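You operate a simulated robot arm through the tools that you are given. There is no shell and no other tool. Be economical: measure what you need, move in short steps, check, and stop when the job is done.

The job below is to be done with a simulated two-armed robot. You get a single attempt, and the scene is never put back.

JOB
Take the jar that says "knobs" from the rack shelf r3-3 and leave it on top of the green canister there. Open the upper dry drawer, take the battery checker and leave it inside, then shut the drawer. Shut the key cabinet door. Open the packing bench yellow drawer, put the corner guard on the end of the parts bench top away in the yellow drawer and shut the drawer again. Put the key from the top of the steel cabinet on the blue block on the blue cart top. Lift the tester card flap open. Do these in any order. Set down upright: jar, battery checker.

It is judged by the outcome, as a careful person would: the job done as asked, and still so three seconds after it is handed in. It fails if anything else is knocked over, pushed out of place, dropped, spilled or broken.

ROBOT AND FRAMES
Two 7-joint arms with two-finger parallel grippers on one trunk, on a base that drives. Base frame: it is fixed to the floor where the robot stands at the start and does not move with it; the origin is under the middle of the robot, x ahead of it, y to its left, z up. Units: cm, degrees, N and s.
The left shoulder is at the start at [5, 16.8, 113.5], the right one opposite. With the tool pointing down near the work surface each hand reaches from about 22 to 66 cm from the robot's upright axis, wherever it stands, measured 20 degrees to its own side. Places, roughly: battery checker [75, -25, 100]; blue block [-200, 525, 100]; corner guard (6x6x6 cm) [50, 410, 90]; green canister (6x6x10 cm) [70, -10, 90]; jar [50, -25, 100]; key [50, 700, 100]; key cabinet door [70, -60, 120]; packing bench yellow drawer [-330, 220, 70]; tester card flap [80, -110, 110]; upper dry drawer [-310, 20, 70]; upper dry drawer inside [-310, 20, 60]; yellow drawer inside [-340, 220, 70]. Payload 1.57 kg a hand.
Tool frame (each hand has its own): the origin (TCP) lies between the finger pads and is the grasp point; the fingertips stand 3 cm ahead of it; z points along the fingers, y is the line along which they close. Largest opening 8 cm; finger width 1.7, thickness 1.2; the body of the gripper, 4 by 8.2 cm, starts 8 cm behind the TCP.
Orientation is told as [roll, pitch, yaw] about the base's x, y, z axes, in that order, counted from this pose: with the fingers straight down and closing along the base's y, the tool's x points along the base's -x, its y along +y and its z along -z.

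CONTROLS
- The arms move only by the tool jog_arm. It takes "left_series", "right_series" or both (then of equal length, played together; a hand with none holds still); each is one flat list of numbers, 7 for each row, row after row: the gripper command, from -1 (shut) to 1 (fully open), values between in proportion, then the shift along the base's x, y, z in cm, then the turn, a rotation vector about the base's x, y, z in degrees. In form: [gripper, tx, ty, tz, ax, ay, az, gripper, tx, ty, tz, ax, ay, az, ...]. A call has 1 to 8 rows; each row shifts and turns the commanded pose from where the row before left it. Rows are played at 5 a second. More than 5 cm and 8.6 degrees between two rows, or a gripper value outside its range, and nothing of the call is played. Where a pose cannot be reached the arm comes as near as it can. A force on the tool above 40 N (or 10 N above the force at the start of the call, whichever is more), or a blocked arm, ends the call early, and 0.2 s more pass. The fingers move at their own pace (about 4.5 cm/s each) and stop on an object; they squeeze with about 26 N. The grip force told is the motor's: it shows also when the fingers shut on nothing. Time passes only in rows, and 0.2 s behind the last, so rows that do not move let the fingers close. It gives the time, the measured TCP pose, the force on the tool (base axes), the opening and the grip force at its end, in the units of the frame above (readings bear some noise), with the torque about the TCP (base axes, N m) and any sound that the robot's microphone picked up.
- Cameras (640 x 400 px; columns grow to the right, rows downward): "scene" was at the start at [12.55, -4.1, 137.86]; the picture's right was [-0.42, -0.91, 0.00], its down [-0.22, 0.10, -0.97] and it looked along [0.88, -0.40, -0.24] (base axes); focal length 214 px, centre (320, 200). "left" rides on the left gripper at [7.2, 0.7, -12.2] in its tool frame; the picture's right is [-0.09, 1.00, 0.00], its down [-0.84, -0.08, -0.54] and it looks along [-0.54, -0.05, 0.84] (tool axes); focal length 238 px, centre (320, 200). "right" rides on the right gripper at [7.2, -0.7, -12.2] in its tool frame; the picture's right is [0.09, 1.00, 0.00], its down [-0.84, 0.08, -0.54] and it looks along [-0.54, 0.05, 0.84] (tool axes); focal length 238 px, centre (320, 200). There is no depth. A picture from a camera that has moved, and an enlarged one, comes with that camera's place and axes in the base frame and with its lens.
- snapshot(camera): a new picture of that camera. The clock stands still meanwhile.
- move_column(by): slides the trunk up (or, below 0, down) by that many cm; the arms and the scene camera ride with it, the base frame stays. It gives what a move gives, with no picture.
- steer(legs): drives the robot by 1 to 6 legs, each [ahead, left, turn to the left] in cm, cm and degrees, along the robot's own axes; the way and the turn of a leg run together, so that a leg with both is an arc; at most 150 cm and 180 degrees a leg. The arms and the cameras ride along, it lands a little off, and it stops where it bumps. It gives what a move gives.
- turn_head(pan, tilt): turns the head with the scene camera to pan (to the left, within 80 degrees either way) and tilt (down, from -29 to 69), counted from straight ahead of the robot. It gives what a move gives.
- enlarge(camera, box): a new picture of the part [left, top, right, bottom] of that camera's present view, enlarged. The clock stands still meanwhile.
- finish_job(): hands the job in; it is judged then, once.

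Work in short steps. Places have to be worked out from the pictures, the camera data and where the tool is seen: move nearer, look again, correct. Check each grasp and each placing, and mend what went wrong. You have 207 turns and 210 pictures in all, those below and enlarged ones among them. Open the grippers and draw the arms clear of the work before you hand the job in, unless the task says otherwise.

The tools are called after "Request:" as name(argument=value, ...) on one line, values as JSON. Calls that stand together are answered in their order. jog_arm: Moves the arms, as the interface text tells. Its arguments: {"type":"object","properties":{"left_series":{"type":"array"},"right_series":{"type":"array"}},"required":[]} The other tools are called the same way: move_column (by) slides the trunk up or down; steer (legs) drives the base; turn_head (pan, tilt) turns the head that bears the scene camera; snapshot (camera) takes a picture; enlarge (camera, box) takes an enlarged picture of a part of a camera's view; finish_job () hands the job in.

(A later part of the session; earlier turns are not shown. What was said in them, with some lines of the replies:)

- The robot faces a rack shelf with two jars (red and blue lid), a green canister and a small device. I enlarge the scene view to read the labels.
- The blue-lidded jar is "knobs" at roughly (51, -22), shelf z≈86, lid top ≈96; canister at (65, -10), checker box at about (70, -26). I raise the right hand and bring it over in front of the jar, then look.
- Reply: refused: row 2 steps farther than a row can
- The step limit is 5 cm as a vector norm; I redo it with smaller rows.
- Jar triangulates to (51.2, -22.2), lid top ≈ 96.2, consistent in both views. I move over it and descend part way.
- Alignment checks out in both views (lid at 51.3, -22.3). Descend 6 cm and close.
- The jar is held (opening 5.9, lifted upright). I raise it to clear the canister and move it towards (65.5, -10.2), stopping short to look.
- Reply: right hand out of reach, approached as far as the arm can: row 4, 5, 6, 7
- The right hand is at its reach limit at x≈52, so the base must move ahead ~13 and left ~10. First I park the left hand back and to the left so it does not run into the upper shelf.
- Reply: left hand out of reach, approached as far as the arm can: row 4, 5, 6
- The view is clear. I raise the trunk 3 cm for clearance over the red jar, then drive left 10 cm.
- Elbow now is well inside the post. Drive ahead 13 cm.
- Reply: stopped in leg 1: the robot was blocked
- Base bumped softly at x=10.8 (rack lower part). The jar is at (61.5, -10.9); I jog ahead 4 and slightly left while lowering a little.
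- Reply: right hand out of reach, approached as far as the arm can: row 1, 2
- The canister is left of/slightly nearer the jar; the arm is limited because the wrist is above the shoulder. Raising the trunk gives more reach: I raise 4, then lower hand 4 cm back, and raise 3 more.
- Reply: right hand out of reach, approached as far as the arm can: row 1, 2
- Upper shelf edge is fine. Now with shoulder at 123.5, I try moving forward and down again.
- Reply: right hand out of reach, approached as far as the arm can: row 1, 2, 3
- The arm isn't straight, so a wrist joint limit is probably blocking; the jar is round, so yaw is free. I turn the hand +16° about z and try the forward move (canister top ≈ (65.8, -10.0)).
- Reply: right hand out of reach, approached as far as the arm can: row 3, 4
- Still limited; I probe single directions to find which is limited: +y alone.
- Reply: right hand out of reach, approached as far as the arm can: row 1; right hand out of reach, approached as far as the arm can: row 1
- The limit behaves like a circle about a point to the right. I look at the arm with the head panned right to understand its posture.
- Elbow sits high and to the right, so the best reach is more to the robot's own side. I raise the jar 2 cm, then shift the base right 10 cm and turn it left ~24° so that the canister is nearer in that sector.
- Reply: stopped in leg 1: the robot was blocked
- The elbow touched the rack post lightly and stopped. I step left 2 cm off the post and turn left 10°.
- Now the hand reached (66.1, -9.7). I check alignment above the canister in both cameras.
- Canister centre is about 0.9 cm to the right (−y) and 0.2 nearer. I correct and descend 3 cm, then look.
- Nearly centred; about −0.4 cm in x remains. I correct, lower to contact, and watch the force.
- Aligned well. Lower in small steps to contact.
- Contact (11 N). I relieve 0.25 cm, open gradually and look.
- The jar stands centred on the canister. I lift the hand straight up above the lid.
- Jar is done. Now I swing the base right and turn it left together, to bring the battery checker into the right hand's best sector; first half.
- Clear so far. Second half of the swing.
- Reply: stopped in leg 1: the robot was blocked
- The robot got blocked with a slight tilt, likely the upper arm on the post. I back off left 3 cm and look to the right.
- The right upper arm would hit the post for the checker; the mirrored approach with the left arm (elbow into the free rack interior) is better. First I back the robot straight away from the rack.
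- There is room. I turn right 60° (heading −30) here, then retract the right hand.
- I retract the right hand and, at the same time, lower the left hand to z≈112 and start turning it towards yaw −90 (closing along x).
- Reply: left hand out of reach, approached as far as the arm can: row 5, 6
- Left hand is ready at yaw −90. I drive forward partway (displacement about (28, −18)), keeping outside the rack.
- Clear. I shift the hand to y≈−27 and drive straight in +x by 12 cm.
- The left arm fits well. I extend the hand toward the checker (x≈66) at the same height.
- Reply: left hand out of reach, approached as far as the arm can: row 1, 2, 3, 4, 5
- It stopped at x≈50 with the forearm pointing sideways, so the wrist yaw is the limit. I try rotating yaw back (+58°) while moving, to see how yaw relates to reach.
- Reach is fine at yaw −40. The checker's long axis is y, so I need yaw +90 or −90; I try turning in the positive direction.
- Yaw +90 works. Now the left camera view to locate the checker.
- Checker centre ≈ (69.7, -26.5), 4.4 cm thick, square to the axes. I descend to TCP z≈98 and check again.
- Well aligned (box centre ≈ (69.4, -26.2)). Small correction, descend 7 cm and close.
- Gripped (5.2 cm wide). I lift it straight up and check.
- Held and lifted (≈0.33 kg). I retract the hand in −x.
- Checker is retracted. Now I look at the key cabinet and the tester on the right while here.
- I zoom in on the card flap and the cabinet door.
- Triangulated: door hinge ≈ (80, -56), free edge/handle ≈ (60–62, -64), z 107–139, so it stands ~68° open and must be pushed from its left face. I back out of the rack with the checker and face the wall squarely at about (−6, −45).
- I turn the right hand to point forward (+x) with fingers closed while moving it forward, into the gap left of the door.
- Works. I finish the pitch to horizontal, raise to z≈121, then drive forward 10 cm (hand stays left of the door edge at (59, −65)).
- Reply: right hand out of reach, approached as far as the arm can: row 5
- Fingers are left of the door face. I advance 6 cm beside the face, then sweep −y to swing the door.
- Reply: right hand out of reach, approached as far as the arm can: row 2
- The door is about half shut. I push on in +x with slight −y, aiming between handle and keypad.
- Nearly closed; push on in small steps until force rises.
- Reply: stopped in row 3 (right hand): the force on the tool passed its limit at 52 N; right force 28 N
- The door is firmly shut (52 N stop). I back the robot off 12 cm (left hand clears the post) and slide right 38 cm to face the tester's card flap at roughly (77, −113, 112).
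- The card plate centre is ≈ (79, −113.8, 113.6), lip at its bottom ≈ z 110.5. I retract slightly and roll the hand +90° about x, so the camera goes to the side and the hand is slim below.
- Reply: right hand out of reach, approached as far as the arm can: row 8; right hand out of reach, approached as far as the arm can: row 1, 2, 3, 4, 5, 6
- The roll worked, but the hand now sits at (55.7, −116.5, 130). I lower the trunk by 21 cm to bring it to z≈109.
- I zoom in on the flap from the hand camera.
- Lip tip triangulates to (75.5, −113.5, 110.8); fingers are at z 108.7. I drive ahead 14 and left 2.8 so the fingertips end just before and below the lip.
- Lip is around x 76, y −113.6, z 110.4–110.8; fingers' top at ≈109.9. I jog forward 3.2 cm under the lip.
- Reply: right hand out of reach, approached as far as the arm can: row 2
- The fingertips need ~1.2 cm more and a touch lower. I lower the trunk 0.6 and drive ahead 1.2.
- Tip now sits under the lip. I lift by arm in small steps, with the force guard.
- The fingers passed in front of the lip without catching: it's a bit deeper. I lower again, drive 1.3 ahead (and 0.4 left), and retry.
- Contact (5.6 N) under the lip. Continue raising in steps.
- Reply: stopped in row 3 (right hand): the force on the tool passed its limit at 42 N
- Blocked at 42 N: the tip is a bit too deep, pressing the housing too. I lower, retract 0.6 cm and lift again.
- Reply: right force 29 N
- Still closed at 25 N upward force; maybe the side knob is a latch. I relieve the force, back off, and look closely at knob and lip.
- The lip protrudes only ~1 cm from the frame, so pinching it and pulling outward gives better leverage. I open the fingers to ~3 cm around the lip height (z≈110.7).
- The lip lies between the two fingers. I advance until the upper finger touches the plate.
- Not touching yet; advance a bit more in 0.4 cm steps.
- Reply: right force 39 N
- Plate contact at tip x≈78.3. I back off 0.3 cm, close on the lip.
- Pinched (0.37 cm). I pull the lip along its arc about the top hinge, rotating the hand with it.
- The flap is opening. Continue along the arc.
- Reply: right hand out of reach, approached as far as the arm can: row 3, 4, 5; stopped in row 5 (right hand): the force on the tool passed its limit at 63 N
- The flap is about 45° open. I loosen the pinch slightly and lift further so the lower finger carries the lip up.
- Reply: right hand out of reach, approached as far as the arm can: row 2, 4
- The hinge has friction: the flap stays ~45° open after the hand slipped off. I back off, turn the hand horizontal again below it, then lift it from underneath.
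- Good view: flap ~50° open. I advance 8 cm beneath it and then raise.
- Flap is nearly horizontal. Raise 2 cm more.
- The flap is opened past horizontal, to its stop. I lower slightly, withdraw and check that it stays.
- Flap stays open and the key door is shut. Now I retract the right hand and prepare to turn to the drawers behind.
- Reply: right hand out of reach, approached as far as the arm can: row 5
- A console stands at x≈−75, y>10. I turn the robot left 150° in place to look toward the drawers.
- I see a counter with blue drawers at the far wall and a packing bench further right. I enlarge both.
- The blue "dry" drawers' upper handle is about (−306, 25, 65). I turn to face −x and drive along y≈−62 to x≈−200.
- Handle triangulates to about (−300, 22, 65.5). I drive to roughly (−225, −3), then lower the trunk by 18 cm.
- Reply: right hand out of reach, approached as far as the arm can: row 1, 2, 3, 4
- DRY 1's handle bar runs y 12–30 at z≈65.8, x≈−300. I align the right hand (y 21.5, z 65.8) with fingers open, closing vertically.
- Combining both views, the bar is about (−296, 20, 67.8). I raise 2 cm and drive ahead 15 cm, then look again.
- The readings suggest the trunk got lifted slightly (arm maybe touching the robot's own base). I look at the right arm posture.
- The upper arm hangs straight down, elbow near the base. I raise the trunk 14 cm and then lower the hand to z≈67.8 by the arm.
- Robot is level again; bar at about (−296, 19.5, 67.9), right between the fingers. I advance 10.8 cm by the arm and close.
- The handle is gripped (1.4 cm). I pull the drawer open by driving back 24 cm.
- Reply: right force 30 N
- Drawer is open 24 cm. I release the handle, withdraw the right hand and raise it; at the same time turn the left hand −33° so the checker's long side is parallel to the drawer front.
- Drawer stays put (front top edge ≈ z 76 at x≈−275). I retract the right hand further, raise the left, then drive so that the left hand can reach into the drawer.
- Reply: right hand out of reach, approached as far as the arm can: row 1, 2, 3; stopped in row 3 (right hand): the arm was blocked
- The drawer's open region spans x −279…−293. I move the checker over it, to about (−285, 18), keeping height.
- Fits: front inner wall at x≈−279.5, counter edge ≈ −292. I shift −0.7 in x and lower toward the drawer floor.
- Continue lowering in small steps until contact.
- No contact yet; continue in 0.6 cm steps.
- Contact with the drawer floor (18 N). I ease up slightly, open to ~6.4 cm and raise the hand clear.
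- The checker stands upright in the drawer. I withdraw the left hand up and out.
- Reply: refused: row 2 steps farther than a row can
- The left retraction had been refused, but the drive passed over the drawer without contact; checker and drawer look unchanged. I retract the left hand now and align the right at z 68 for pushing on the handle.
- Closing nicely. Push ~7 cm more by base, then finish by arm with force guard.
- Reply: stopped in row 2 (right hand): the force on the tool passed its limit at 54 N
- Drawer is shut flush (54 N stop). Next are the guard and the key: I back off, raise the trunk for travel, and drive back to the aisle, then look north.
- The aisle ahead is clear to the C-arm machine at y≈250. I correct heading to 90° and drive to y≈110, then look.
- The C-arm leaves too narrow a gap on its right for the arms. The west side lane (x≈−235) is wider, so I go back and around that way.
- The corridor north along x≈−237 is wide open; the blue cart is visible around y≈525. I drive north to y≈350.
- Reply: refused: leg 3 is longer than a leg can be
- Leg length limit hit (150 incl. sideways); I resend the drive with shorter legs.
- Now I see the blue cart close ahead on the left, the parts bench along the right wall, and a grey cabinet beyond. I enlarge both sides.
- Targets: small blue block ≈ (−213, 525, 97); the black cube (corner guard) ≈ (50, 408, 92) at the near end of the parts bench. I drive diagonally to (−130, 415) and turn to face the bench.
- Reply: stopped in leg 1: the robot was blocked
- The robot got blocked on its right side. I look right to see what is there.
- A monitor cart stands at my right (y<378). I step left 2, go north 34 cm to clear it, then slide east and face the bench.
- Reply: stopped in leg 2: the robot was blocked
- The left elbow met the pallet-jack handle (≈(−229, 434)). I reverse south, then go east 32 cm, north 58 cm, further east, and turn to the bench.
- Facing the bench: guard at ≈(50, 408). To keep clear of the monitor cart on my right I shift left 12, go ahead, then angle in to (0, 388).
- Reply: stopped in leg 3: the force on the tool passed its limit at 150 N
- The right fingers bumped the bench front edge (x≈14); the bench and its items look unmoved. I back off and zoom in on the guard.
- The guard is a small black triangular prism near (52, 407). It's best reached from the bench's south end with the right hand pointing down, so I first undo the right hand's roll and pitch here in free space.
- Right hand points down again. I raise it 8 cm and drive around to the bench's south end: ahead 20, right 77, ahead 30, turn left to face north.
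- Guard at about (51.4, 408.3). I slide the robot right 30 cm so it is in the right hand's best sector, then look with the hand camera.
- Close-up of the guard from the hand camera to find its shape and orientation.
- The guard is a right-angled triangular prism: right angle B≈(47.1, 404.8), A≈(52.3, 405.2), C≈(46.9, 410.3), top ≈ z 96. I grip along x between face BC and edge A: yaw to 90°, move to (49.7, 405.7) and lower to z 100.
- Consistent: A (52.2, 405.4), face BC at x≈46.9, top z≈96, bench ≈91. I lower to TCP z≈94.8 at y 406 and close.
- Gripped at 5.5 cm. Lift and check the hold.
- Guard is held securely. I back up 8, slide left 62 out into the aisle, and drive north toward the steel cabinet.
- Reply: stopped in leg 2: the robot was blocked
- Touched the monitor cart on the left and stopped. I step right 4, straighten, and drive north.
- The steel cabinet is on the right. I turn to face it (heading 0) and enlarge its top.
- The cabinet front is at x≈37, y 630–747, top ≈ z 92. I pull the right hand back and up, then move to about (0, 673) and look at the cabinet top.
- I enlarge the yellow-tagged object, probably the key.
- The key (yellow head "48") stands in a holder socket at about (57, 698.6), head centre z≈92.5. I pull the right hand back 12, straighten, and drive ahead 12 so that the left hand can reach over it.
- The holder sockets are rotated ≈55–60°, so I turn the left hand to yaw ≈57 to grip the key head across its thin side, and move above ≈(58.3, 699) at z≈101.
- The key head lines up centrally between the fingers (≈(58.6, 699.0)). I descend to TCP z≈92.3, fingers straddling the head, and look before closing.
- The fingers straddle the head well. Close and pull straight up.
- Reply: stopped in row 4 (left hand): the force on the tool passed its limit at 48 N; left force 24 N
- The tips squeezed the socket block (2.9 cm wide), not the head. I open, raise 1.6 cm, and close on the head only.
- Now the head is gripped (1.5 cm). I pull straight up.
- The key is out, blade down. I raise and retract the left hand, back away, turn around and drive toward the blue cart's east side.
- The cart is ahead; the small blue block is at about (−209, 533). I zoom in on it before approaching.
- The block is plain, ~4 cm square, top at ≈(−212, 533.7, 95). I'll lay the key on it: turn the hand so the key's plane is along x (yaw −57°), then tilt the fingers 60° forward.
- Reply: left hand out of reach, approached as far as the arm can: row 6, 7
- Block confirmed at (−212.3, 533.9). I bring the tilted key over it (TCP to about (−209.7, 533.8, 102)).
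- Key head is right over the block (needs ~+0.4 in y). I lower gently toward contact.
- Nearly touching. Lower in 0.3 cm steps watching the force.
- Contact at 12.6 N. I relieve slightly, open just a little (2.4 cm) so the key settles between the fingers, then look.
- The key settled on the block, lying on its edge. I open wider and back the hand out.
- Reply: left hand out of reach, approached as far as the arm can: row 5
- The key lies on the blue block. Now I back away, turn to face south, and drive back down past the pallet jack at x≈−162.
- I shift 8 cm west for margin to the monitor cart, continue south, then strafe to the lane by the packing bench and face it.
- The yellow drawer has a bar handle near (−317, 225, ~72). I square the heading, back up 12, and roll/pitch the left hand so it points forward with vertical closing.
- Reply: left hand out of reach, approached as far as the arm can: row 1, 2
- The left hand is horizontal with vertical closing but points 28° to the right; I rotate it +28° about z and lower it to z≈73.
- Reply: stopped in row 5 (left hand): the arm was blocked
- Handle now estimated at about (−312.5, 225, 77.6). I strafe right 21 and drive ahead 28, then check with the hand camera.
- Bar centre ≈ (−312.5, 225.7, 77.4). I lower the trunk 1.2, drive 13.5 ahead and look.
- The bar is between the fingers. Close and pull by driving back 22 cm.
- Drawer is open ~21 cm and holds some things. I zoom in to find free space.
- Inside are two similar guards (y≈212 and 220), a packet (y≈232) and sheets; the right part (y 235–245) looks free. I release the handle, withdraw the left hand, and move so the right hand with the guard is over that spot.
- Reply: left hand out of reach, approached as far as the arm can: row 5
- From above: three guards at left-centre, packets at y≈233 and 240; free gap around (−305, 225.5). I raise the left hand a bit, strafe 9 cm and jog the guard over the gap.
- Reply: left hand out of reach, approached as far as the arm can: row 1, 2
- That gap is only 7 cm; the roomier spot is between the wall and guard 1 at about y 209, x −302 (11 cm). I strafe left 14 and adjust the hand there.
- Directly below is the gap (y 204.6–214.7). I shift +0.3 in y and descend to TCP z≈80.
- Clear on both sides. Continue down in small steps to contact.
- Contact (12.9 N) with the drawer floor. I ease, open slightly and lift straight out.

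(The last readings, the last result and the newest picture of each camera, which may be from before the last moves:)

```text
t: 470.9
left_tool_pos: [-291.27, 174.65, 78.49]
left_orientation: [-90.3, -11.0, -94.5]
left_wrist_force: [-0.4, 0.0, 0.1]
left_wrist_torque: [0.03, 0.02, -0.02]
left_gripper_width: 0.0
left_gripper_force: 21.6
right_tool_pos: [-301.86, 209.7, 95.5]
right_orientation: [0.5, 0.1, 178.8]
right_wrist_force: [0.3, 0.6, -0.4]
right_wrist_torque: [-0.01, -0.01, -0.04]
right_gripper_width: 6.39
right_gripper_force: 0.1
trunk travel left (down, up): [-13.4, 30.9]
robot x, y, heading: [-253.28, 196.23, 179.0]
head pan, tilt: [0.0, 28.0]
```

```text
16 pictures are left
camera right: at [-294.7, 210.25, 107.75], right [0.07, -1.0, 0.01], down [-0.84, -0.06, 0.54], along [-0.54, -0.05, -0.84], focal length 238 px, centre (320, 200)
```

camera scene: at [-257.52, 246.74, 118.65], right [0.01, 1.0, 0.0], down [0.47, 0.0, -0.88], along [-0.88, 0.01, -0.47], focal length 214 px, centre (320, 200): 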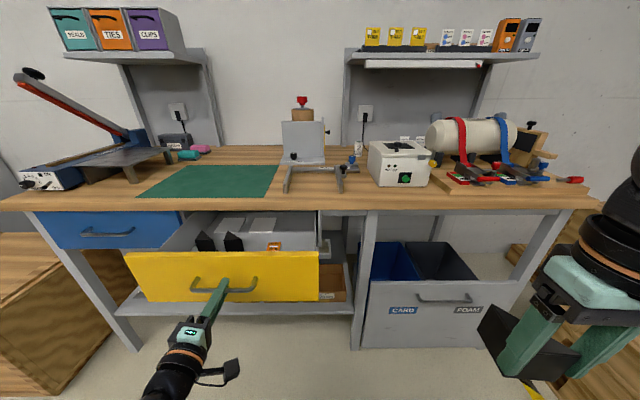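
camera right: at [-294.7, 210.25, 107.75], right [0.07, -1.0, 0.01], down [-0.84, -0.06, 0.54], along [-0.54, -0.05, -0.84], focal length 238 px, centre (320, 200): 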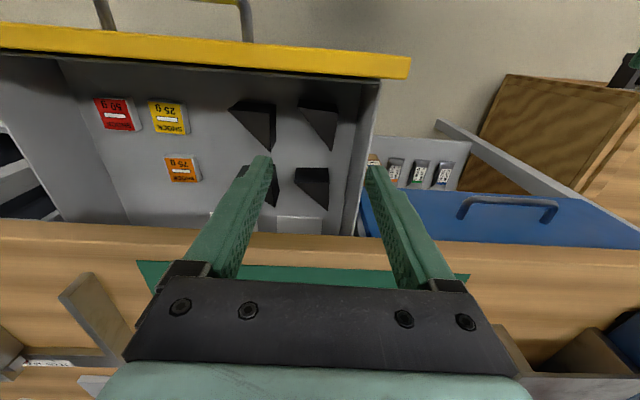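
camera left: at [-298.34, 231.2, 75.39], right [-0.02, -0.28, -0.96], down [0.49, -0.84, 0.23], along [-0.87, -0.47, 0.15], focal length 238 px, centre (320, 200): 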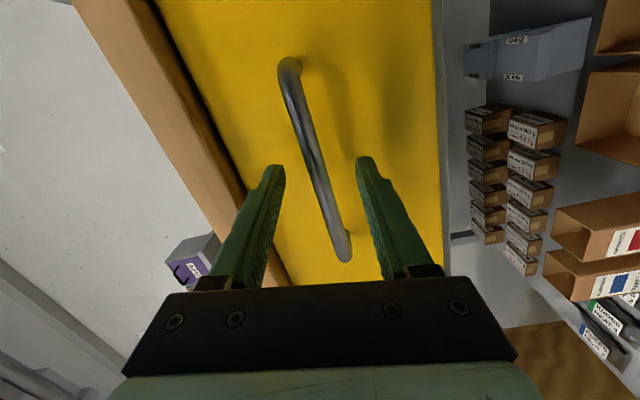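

Four guards now stand neatly in the drawer. I retract the right hand, back off, and line the left hand up with the handle for pushing.

Request:
jog_arm(right_series=[-1, 4.5, 0.5, 1, 0, 0, 0, -1, 4.5, 0.5, 1, 0, 0, 0, -1, 4.5, 0.5, 0, 0, 0, 0, -1, 4.5, 0.5, 0, 0, 0, 0])

Request:
steer(legs=[[-14, 0, 0], [0, -50, 0], [0, 0, 1], [8, 0, 0]])

Request:
snapshot(camera="scene")

```text
t: 471.9
left_tool_pos: [-291.29, 174.77, 78.36]
left_orientation: [-90.4, -11.0, -94.3]
left_wrist_force: [-0.5, 0.0, 0.0]
left_wrist_torque: [0.0, -0.01, -0.02]
left_gripper_width: 0.0
left_gripper_force: 21.7
right_tool_pos: [-283.74, 211.83, 97.92]
right_orientation: [0.6, 0.0, 178.6]
right_wrist_force: [0.8, -0.2, 0.1]
right_wrist_torque: [0.0, -0.02, 0.01]
right_gripper_width: 0.0
right_gripper_force: 13.3
trunk travel left (down, up): [-13.4, 30.9]
robot x, y, heading: [-253.07, 195.9, 178.8]
head pan, tilt: [0.0, 28.0]
```

```text
t: 478.9
left_tool_pos: [-284.05, 225.27, 78.44]
left_orientation: [-90.3, -11.0, -93.5]
left_wrist_force: [0.7, -0.2, 0.3]
left_wrist_torque: [0.02, 0.0, 0.01]
left_gripper_width: 0.0
left_gripper_force: 21.5
right_tool_pos: [-277.18, 262.61, 97.92]
right_orientation: [0.5, -0.1, 179.9]
right_wrist_force: [-0.7, -0.4, -0.1]
right_wrist_torque: [0.0, 0.03, 0.02]
right_gripper_width: 0.0
right_gripper_force: 21.4
trunk travel left (down, up): [-13.4, 30.9]
robot x, y, heading: [-245.5, 246.97, 179.9]
head pan, tilt: [0.0, 28.0]
```

```text
15 pictures are left
camera scene: at [-259.22, 246.87, 118.66], right [0.0, 1.0, 0.0], down [0.47, 0.0, -0.88], along [-0.88, 0.0, -0.47], focal length 214 px, centre (320, 200)
```

scene: 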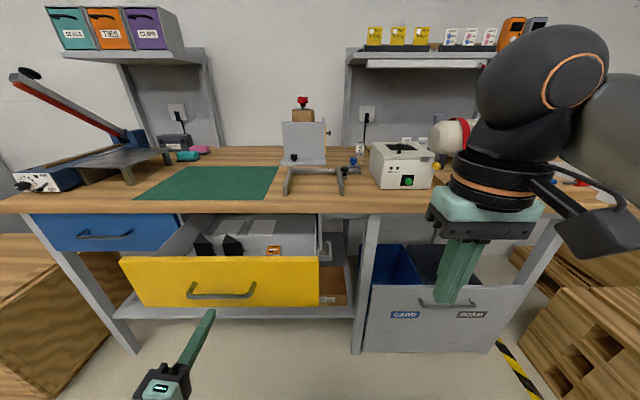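

Aligned with the handle. I lower 0.9 cm and push the drawer in by driving ahead 23 cm, finishing with the arm.

Request:
move_column(by=-0.9)

Request:
steer(legs=[[22.5, 0, 0]])

Request:
jog_arm(left_series=[-1, -0.8, 0, 0, 0, 0, 0, -1, -0.8, 0, 0, 0, 0, 0, -1, -0.8, 0, 0, 0, 0, 0, -1, -0.8, 0, 0, 0, 0, 0, -1, -0.8, 0, 0, 0, 0, 0])

Request:
snapshot(camera="scene")

```text
t: 479.5
left_tool_pos: [-284.16, 225.35, 77.54]
left_orientation: [-90.3, -11.0, -93.5]
left_wrist_force: [0.6, -0.7, 0.0]
left_wrist_torque: [-0.03, -0.02, 0.02]
left_gripper_width: 0.01
left_gripper_force: 21.2
right_tool_pos: [-277.27, 262.56, 96.99]
right_orientation: [0.5, 0.0, 179.8]
right_wrist_force: [0.0, -0.3, 0.7]
right_wrist_torque: [0.05, -0.01, 0.02]
right_gripper_width: 0.01
right_gripper_force: 21.8
trunk travel left (down, up): [-12.5, 31.8]
robot x, y, heading: [-246.43, 246.88, 179.8]
head pan, tilt: [0.0, 28.0]
```

```text
t: 481.2
left_tool_pos: [-307.24, 225.32, 77.46]
left_orientation: [-90.4, -11.0, -93.4]
left_wrist_force: [0.0, 1.1, 0.1]
left_wrist_torque: [0.01, 0.06, -0.01]
left_gripper_width: 0.03
left_gripper_force: 21.4
right_tool_pos: [-300.4, 262.54, 97.1]
right_orientation: [0.5, 0.0, 179.8]
right_wrist_force: [-0.3, 0.1, 0.3]
right_wrist_torque: [0.03, 0.03, 0.0]
right_gripper_width: 0.01
right_gripper_force: 21.5
trunk travel left (down, up): [-12.5, 31.8]
robot x, y, heading: [-269.35, 246.94, 179.8]
head pan, tilt: [0.0, 28.0]
```

```text
t: 482.0
left_tool_pos: [-308.92, 225.42, 77.31]
left_orientation: [-89.9, -11.4, -94.2]
left_wrist_force: [21.3, 0.7, 1.4]
left_wrist_torque: [0.08, 0.13, 0.14]
left_gripper_width: 0.0
left_gripper_force: 21.0
right_tool_pos: [-300.38, 262.52, 97.01]
right_orientation: [0.6, -0.1, 179.9]
right_wrist_force: [0.3, -0.4, 0.5]
right_wrist_torque: [0.0, 0.02, 0.0]
right_gripper_width: 0.01
right_gripper_force: 21.3
trunk travel left (down, up): [-12.5, 31.8]
robot x, y, heading: [-269.02, 247.07, -180.0]
head pan, tilt: [0.0, 28.0]
stopped in row 3 (left hand): the force on the tool passed its limit at 51 N (the readings are from after the stop); the commanded pose is now the measured one
```

```text
14 pictures are left
camera scene: at [-282.18, 246.9, 117.79], right [0.0, 1.0, 0.0], down [0.47, 0.0, -0.88], along [-0.88, 0.0, -0.47], focal length 214 px, centre (320, 200)
```

scene: 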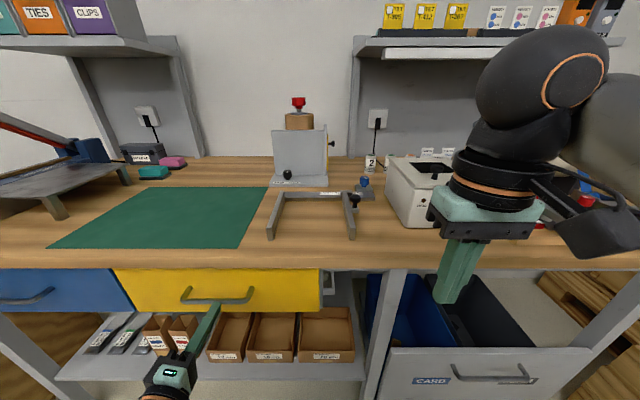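

The yellow drawer is shut flush with its neighbour (51 N stop). I open the grippers, back off and take a last look toward the dry drawers.

Request:
steer(legs=[[-30, 0, 0]])

Request:
jog_arm(left_series=[1, 0, 0, 0, 0, 0, 0, 1, 0, 0, 0, 0, 0, 0, 1, 0, 0, 0, 0, 0, 0, 1, 0, 0, 0, 0, 0, 0], right_series=[1, 0, 0, 0, 0, 0, 0, 1, 0, 0, 0, 0, 0, 0, 1, 0, 0, 0, 0, 0, 0, 1, 0, 0, 0, 0, 0, 0])

Request:
turn_head(pan=60, tilt=20)

Request:
snapshot(camera="scene")

```text
t: 484.1
left_tool_pos: [-279.02, 225.3, 77.11]
left_orientation: [-89.8, -11.5, -94.0]
left_wrist_force: [0.5, -0.2, -0.2]
left_wrist_torque: [0.0, 0.01, 0.02]
left_gripper_width: 0.0
left_gripper_force: 21.2
right_tool_pos: [-270.48, 262.54, 97.02]
right_orientation: [0.5, 0.1, 179.9]
right_wrist_force: [-0.3, -0.2, 0.0]
right_wrist_torque: [0.0, -0.01, -0.01]
right_gripper_width: 0.0
right_gripper_force: 21.2
trunk travel left (down, up): [-12.5, 31.8]
robot x, y, heading: [-239.69, 247.25, -179.7]
head pan, tilt: [0.0, 28.0]
```

```text
t: 485.1
left_tool_pos: [-279.09, 225.32, 77.06]
left_orientation: [-89.7, -11.5, -94.1]
left_wrist_force: [0.6, -0.6, -0.6]
left_wrist_torque: [-0.01, 0.0, -0.02]
left_gripper_width: 7.99
left_gripper_force: 0.1
right_tool_pos: [-270.39, 262.49, 96.87]
right_orientation: [0.5, 0.0, 180.0]
right_wrist_force: [0.7, -0.8, 0.2]
right_wrist_torque: [0.0, 0.01, 0.0]
right_gripper_width: 8.0
right_gripper_force: 0.2
trunk travel left (down, up): [-12.5, 31.8]
robot x, y, heading: [-239.02, 247.12, -180.0]
head pan, tilt: [0.0, 28.0]
```

```text
t: 486.4
left_tool_pos: [-278.98, 225.39, 77.12]
left_orientation: [-89.7, -11.4, -94.0]
left_wrist_force: [0.1, -0.2, -0.6]
left_wrist_torque: [-0.03, -0.01, 0.0]
left_gripper_width: 8.02
left_gripper_force: 0.0
right_tool_pos: [-270.48, 262.66, 96.93]
right_orientation: [0.4, 0.0, 180.0]
right_wrist_force: [0.4, -0.7, 0.1]
right_wrist_torque: [-0.02, -0.02, -0.01]
right_gripper_width: 7.98
right_gripper_force: 0.1
trunk travel left (down, up): [-12.5, 31.8]
robot x, y, heading: [-239.52, 247.35, -180.1]
head pan, tilt: [60.0, 20.0]
```

```text
13 pictures are left
camera scene: at [-247.94, 238.82, 119.05], right [-0.87, 0.5, 0.0], down [0.17, 0.3, -0.94], along [-0.47, -0.81, -0.34], focal length 214 px, centre (320, 200)
```

scene: 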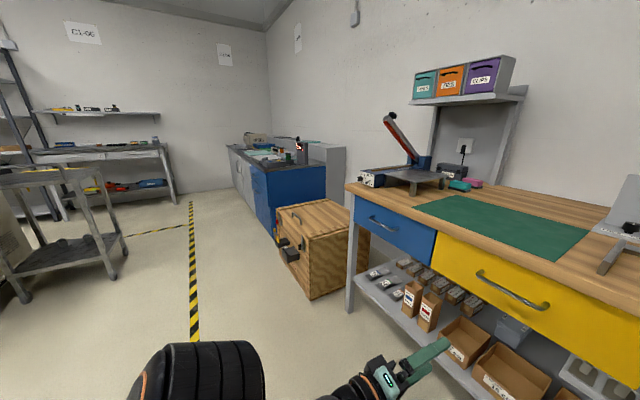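

Both the yellow and the dry drawers are shut, hands are open and clear, and every part of the job has been done; I hand it in.

Request:
finish_job()

```text
The job is handed in.
```

I finished all six parts of the job and handed it in. At my last look, each part was in place:

- **Jar:** the "knobs" jar stands upright on the green canister.
- **Battery checker:** it stands upright in the upper dry drawer, and the drawer is shut.
- **Key cabinet:** the door is shut.
- **Corner guard:** it is in the yellow drawer, and the drawer is shut.
- **Key:** it lies on its edge on the blue block.
- **Tester card flap:** it is open and stayed open when I withdrew the hand.

While driving, the robot lightly bumped a rack post, a monitor cart and the pallet-jack handle. It also hit the front edge of the parts bench at 150 N. Nothing looked knocked over or moved, though I did not re-check the jar, flap or key at the very end.
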